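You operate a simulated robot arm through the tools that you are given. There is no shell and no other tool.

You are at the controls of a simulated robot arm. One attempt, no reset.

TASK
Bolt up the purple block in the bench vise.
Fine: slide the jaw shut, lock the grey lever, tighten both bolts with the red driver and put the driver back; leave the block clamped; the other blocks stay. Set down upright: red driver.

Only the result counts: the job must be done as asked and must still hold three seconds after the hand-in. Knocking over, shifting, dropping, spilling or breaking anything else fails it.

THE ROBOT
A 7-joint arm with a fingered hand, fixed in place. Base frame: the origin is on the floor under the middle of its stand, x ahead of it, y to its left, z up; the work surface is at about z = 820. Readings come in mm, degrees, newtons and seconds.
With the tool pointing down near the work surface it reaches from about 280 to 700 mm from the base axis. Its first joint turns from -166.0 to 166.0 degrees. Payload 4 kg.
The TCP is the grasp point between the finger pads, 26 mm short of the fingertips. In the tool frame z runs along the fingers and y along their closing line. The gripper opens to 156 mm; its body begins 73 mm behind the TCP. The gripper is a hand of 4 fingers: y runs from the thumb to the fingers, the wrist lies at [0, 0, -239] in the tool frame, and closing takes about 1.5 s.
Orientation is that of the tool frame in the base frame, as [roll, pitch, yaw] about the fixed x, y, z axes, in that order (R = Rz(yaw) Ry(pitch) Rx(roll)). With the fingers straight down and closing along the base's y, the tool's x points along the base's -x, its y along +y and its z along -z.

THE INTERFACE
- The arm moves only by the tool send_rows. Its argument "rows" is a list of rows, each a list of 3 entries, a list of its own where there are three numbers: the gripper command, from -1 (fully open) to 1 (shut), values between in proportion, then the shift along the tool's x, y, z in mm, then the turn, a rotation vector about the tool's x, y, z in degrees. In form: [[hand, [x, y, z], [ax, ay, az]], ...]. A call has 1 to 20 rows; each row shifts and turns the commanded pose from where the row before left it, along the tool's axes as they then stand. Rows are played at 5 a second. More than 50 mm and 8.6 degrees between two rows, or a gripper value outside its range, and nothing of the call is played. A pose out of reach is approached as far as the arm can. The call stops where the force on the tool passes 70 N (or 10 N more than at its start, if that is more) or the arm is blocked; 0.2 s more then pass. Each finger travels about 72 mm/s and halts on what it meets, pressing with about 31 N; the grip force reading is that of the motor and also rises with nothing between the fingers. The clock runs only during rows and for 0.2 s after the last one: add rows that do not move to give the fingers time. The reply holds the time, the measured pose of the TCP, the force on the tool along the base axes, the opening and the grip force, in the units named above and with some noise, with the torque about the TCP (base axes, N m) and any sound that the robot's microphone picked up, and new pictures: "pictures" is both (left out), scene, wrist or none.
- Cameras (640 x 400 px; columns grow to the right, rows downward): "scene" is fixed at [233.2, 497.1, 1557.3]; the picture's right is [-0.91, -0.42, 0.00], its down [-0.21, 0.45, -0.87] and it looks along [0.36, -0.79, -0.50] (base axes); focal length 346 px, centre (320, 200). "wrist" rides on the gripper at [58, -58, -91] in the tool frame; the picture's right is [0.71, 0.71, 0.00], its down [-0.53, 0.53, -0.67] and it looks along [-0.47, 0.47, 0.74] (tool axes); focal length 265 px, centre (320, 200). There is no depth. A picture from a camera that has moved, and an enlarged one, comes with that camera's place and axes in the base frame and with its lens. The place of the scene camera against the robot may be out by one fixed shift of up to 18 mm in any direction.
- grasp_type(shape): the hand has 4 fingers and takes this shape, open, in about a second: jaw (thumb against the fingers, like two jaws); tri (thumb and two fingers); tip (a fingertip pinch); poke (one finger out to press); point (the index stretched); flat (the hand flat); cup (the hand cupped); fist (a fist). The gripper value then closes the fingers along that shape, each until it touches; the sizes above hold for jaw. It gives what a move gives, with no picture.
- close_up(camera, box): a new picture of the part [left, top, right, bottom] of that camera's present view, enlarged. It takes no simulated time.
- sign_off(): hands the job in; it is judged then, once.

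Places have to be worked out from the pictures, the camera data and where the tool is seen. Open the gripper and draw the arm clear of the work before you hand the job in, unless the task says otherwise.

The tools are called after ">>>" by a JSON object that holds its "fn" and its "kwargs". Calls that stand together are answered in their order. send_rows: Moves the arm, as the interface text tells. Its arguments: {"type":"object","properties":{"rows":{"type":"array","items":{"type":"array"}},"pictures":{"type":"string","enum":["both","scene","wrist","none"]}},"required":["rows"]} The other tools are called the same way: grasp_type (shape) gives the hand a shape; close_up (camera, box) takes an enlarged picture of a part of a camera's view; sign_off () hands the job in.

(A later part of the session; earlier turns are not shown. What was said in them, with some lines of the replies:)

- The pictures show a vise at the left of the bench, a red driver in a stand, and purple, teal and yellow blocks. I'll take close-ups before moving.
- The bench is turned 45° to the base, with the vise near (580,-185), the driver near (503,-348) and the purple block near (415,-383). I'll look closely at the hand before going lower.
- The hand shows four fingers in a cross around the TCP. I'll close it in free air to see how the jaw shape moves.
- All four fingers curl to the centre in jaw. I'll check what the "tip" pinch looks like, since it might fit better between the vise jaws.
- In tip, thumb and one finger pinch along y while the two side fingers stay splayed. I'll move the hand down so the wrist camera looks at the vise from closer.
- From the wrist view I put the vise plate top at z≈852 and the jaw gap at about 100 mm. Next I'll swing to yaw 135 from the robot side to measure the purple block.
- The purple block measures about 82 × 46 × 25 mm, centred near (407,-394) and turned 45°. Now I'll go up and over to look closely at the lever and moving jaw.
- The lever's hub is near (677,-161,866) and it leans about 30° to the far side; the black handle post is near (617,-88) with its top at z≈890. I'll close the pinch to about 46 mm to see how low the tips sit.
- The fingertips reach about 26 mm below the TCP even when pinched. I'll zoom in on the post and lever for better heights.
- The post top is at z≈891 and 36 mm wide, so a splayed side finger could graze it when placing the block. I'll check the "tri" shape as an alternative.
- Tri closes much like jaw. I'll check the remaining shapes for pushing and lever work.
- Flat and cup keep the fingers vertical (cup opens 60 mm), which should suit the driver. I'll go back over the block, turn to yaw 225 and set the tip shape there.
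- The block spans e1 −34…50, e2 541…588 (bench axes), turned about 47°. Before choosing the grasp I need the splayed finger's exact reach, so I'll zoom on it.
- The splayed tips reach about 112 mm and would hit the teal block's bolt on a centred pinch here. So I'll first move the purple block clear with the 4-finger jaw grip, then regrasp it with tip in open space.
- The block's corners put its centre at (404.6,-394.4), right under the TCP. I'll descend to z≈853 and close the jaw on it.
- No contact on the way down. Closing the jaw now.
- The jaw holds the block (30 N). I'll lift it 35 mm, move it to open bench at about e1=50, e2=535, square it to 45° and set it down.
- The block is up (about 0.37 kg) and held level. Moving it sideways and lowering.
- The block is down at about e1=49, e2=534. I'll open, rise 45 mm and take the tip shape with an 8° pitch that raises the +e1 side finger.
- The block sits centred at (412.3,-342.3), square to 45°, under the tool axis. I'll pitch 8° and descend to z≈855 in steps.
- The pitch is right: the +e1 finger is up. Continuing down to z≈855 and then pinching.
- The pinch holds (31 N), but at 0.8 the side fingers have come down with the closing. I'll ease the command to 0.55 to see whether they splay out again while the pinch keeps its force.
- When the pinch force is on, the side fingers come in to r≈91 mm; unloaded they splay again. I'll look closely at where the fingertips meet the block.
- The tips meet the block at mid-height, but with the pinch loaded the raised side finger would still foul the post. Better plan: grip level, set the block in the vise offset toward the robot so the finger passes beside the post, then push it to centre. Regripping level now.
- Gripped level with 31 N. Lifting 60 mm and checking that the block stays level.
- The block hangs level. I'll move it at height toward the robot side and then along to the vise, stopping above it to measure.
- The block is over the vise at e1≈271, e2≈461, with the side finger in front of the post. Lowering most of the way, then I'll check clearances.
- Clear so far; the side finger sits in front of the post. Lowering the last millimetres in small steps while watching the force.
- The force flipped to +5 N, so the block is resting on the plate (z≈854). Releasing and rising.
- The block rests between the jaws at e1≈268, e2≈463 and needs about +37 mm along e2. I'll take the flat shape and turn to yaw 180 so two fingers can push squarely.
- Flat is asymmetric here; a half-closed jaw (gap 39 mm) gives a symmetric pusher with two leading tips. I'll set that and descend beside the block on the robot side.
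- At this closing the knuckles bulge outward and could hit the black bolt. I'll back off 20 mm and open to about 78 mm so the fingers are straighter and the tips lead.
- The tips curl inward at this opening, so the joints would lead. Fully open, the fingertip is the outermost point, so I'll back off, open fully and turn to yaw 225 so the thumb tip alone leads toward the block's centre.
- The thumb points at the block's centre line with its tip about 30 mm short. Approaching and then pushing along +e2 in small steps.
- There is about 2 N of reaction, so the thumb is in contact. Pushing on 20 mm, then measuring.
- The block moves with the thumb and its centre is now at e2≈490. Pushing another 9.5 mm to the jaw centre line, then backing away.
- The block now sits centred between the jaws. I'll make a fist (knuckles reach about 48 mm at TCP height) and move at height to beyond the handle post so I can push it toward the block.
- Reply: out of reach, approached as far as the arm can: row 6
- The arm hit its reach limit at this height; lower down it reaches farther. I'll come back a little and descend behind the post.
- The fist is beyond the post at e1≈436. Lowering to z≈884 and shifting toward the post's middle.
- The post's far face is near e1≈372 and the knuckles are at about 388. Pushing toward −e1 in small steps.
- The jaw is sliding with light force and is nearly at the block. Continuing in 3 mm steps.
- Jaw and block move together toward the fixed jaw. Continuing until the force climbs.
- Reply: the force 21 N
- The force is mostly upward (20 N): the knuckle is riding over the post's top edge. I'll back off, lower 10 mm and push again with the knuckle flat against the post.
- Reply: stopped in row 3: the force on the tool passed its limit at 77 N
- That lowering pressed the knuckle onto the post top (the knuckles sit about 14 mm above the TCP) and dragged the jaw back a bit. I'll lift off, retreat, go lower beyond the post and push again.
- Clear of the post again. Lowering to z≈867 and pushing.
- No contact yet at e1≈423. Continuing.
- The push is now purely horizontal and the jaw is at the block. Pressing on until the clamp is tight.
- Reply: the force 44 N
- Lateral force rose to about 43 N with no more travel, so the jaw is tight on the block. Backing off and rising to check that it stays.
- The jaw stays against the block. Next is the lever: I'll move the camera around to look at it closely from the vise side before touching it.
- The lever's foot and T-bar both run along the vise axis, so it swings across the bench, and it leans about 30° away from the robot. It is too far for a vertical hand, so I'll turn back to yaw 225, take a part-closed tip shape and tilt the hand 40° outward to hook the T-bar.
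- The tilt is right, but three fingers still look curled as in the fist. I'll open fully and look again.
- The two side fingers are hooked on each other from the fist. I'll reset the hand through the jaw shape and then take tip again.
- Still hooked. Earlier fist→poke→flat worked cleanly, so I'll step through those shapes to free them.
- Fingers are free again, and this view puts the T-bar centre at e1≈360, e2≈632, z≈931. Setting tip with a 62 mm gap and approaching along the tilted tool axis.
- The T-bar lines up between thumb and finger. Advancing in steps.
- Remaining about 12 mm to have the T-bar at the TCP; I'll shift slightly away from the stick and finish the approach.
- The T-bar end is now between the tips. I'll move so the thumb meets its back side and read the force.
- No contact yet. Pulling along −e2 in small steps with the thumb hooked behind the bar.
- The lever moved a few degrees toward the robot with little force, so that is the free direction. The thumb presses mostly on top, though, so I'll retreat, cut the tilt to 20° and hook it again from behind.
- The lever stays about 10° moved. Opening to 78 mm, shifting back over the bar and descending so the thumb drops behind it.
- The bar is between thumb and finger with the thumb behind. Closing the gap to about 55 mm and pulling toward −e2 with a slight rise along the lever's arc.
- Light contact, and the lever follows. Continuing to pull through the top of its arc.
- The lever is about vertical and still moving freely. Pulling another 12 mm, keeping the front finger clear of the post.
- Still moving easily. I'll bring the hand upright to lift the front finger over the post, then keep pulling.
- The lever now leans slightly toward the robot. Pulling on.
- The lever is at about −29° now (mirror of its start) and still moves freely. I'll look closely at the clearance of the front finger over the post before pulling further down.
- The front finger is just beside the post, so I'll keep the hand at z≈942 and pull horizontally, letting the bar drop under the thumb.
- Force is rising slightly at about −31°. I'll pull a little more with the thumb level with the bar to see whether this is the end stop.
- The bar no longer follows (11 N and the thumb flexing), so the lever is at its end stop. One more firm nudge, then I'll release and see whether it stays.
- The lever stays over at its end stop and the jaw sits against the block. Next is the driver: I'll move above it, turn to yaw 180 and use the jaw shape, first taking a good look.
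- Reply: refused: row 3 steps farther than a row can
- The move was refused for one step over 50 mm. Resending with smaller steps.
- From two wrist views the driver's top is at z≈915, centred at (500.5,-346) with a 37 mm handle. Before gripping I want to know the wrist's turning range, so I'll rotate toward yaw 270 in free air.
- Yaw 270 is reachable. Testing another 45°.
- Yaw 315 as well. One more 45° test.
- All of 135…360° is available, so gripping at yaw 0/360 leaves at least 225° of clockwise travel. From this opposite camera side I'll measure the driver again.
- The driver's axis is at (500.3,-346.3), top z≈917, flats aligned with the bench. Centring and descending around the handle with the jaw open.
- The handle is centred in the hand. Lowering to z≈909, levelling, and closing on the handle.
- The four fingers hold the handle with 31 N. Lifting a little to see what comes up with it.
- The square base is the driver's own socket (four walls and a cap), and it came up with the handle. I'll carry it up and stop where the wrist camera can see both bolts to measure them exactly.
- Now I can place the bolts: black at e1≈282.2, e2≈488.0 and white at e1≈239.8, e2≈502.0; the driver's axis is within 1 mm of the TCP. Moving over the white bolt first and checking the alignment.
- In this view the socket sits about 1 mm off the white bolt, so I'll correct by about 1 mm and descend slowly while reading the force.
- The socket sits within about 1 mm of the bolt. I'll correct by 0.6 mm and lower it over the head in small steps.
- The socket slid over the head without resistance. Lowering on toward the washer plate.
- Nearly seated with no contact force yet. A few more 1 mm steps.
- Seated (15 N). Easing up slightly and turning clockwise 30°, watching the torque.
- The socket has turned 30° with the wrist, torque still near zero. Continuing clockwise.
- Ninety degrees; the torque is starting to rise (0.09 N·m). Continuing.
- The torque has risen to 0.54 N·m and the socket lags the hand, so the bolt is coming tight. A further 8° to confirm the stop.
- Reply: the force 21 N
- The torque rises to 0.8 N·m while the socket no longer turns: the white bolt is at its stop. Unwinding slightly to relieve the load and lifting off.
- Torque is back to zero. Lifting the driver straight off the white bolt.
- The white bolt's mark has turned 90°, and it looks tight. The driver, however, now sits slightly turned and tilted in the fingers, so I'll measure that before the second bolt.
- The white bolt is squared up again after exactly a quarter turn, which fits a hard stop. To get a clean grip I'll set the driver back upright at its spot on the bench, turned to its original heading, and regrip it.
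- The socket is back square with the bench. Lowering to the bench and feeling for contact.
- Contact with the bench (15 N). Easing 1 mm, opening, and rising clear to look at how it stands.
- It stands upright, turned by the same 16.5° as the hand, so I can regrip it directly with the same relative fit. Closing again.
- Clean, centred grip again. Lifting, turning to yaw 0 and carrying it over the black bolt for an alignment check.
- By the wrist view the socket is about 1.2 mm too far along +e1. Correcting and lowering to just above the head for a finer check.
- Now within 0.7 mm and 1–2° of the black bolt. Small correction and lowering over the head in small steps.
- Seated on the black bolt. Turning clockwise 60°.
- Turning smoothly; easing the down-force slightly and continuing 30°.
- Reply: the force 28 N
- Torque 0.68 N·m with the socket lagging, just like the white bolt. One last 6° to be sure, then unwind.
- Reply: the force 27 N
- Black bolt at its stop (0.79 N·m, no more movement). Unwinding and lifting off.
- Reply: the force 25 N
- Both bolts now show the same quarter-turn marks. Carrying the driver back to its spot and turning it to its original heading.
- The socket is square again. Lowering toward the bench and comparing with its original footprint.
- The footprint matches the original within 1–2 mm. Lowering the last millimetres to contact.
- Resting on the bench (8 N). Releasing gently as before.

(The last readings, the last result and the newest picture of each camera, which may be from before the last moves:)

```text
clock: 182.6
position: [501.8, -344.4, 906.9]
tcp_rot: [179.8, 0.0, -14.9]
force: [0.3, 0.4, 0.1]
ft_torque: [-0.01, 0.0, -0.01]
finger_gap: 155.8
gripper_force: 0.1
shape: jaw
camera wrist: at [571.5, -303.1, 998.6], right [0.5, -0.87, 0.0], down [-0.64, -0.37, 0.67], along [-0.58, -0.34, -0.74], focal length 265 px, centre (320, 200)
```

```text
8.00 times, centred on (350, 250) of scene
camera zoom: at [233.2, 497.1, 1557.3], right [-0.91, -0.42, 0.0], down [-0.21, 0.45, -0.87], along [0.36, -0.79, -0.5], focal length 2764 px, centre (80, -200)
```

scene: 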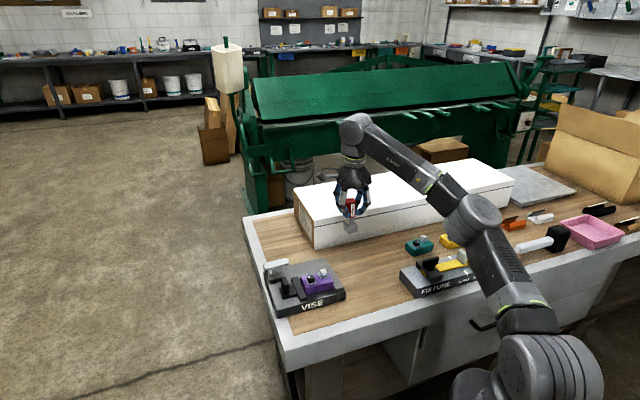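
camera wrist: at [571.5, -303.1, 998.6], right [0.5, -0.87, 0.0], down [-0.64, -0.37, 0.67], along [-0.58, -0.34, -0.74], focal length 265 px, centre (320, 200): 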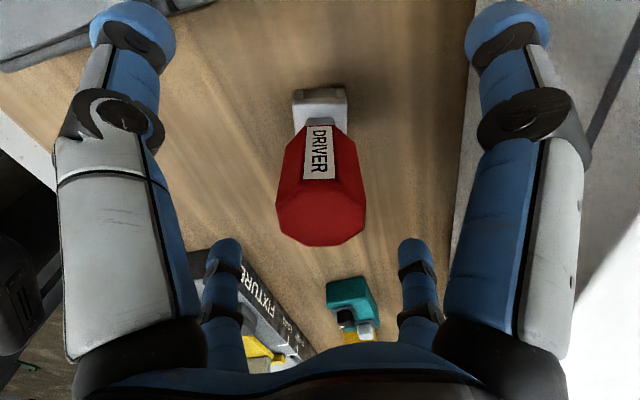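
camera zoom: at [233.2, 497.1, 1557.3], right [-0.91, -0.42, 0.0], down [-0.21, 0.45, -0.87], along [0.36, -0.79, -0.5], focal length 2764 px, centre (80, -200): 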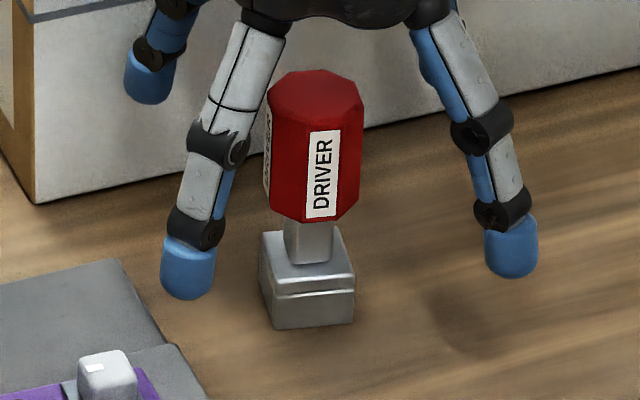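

The driver stands upright at its spot (within about 4 mm). Rising straight up, clear of it, and moving away to inspect the vise.

>>> {"fn": "send_rows", "kwargs": {"rows": [[-1, [0, 0, -20], [0, 0, 0]], [-1, [0, 0, -40], [0, 0, 0]], [-1, [0, 0, -45], [0, 0, 0]], [-1, [0, 0, -45], [0, 0, 0]], [-1, [-30, -30, 0], [0, 0, 0]], [-1, [-30, -30, 0], [0, 0, 0]], [-1, [-30, -30, 0], [0, 0, 0]], [-1, [0, 0, 0], [0, 0, 0]]], "pictures": "both"}}

>>> {"fn": "close_up", "kwargs": {"camera": "scene", "box": [255, 225, 385, 320]}}

>>> {"fn": "close_up", "kwargs": {"camera": "scene", "box": [270, 250, 340, 310]}}

```text
clock: 184.4
position: [437.4, -233.4, 1056.7]
tcp_rot: [179.8, 0.0, -14.8]
force: [-0.3, -0.4, -0.4]
ft_torque: [-0.02, 0.01, 0.0]
finger_gap: 155.9
gripper_force: 0.1
shape: jaw
camera wrist: at [507.3, -192.7, 1147.7], right [0.5, -0.87, 0.0], down [-0.64, -0.37, 0.67], along [-0.58, -0.34, -0.74], focal length 265 px, centre (320, 200)
```

scene: 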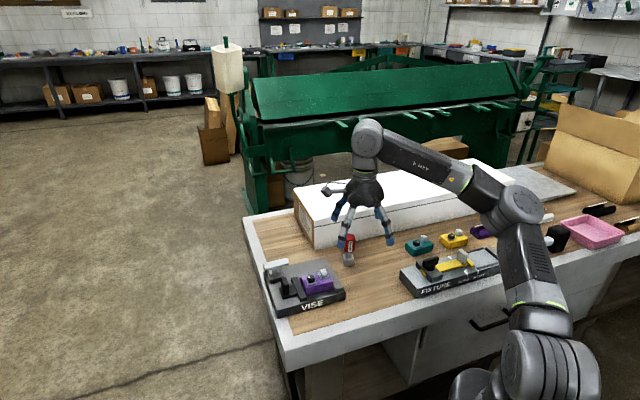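
wrist: 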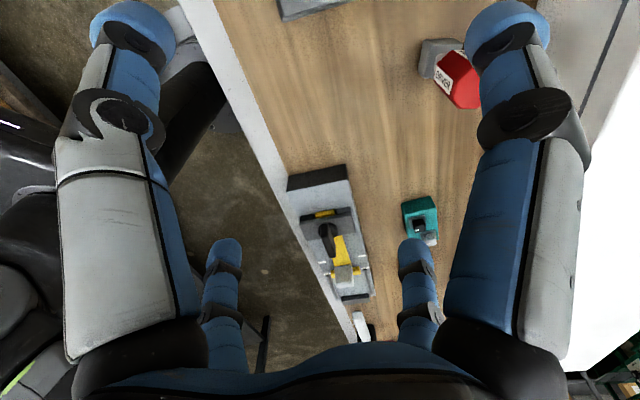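

```text
4.21 times, centred on (320, 272) of scene
camera zoom: at [233.2, 497.1, 1557.3], right [-0.91, -0.42, 0.0], down [-0.21, 0.45, -0.87], along [0.36, -0.79, -0.5], focal length 1455 px, centre (320, -105)
```

zoom: 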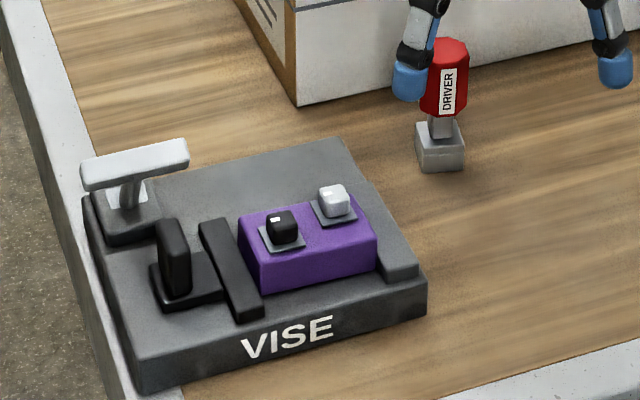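

```text
6.67 times, centred on (305, 280) of scene
camera zoom: at [233.2, 497.1, 1557.3], right [-0.91, -0.42, 0.0], down [-0.21, 0.45, -0.87], along [0.36, -0.79, -0.5], focal length 2303 px, centre (420, -333)
```

zoom: 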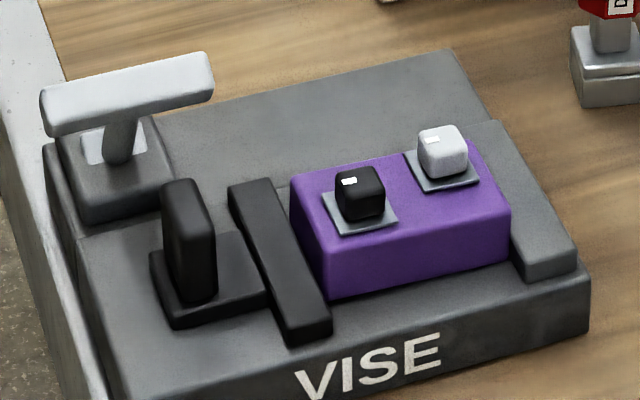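

Everything looks right: block clamped between the jaws, lever over, both bolts turned, driver upright, other blocks untouched. Drawing the arm up and clear.

>>> {"fn": "send_rows", "kwargs": {"rows": [[-1, [0, 0, -40], [0, 0, 0]], [-1, [0, 0, -45], [0, 0, 0]], [-1, [-30, 0, -30], [0, 0, 0]], [-1, [-40, 10, 0], [0, 0, 0]], [-1, [0, 0, 0], [0, 0, 0]], [-1, [0, 0, 0], [0, 0, 0]], [-1, [0, 0, 0], [0, 0, 0]], [-1, [0, 0, 0], [0, 0, 0]]], "pictures": "both"}}

>>> {"fn": "close_up", "kwargs": {"camera": "scene", "box": [255, 225, 385, 320]}}

>>> {"fn": "close_up", "kwargs": {"camera": "scene", "box": [380, 200, 540, 300]}}

```text
clock: 186.2
position: [369.1, -224.7, 1172.8]
tcp_rot: [179.9, 0.0, -14.9]
force: [-0.6, 0.0, 0.6]
ft_torque: [0.01, 0.0, -0.01]
finger_gap: 155.8
gripper_force: 0.0
shape: jaw
camera wrist: at [438.3, -183.8, 1264.2], right [0.5, -0.87, 0.0], down [-0.64, -0.37, 0.67], along [-0.58, -0.34, -0.74], focal length 265 px, centre (320, 200)
```

scene: 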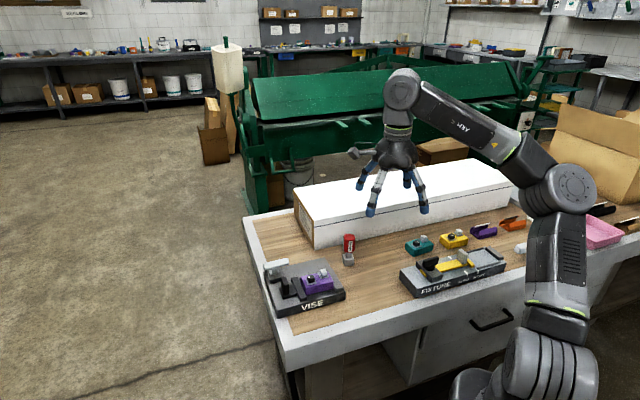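
wrist: 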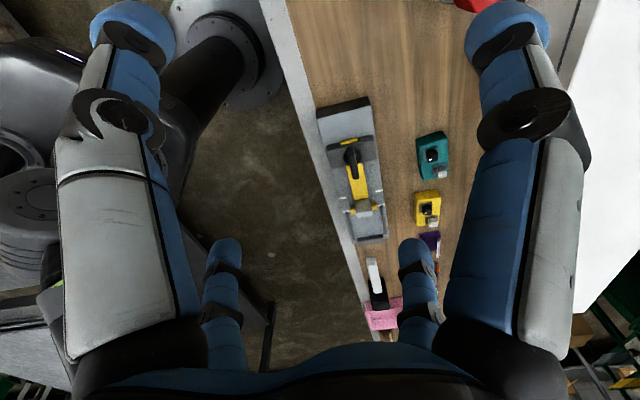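

```text
4.21 times, centred on (320, 272) of scene
camera zoom: at [233.2, 497.1, 1557.3], right [-0.91, -0.42, 0.0], down [-0.21, 0.45, -0.87], along [0.36, -0.79, -0.5], focal length 1455 px, centre (320, -105)
```

zoom: 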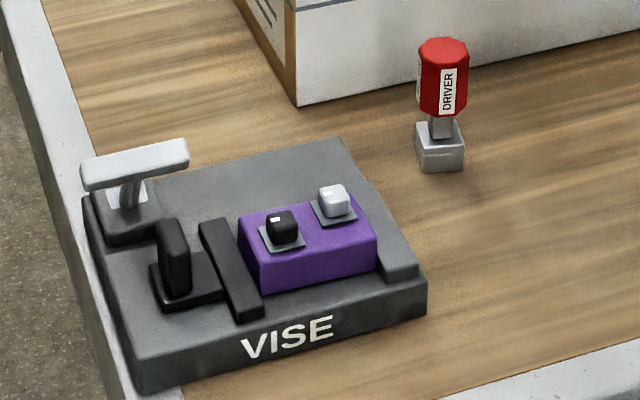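

```text
4.00 times, centred on (460, 250) of scene
camera zoom: at [233.2, 497.1, 1557.3], right [-0.91, -0.42, 0.0], down [-0.21, 0.45, -0.87], along [0.36, -0.79, -0.5], focal length 1382 px, centre (-240, 0)
```

zoom: 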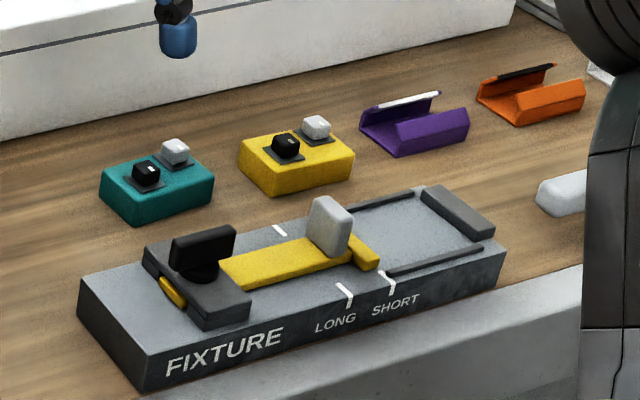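

The final views show the purple block clamped, the lever at its stop, both bolts turned to theirs, and the red driver upright at its place. The other blocks and the fixture are unchanged, the hand is open and the arm is clear, so I'm handing it in.

>>> {"fn": "sign_off", "kwargs": {}}

```text
The job is handed in.
```

The purple block is clamped and bolted up in the vise, and the job is handed in. I don't have the judge's result.

- **Jaw:** it was pushed shut on the block until it stopped at about 43 N, and it stayed there when I let go.
- **Lever:** it went from leaning about 30° away from the robot to about 30° toward it. It stopped against resistance there and stayed. I took that as locked; there was no click or marking to confirm it.
- **Bolts:** both went a quarter turn clockwise to a hard stop, at about 0.8 N·m each. Their marks now match.
- **Driver:** it stands upright at its original spot, about 4 mm off and turned roughly 15° from how it started.
- **Other objects:** the teal and yellow blocks, the fixture and the rest of the bench look the same as at the start in the final pictures.

On the way I set the purple block down once on the bench to get a better grip. I also set the driver back at its spot between the two bolts for the same reason. Neither tipped or fell.
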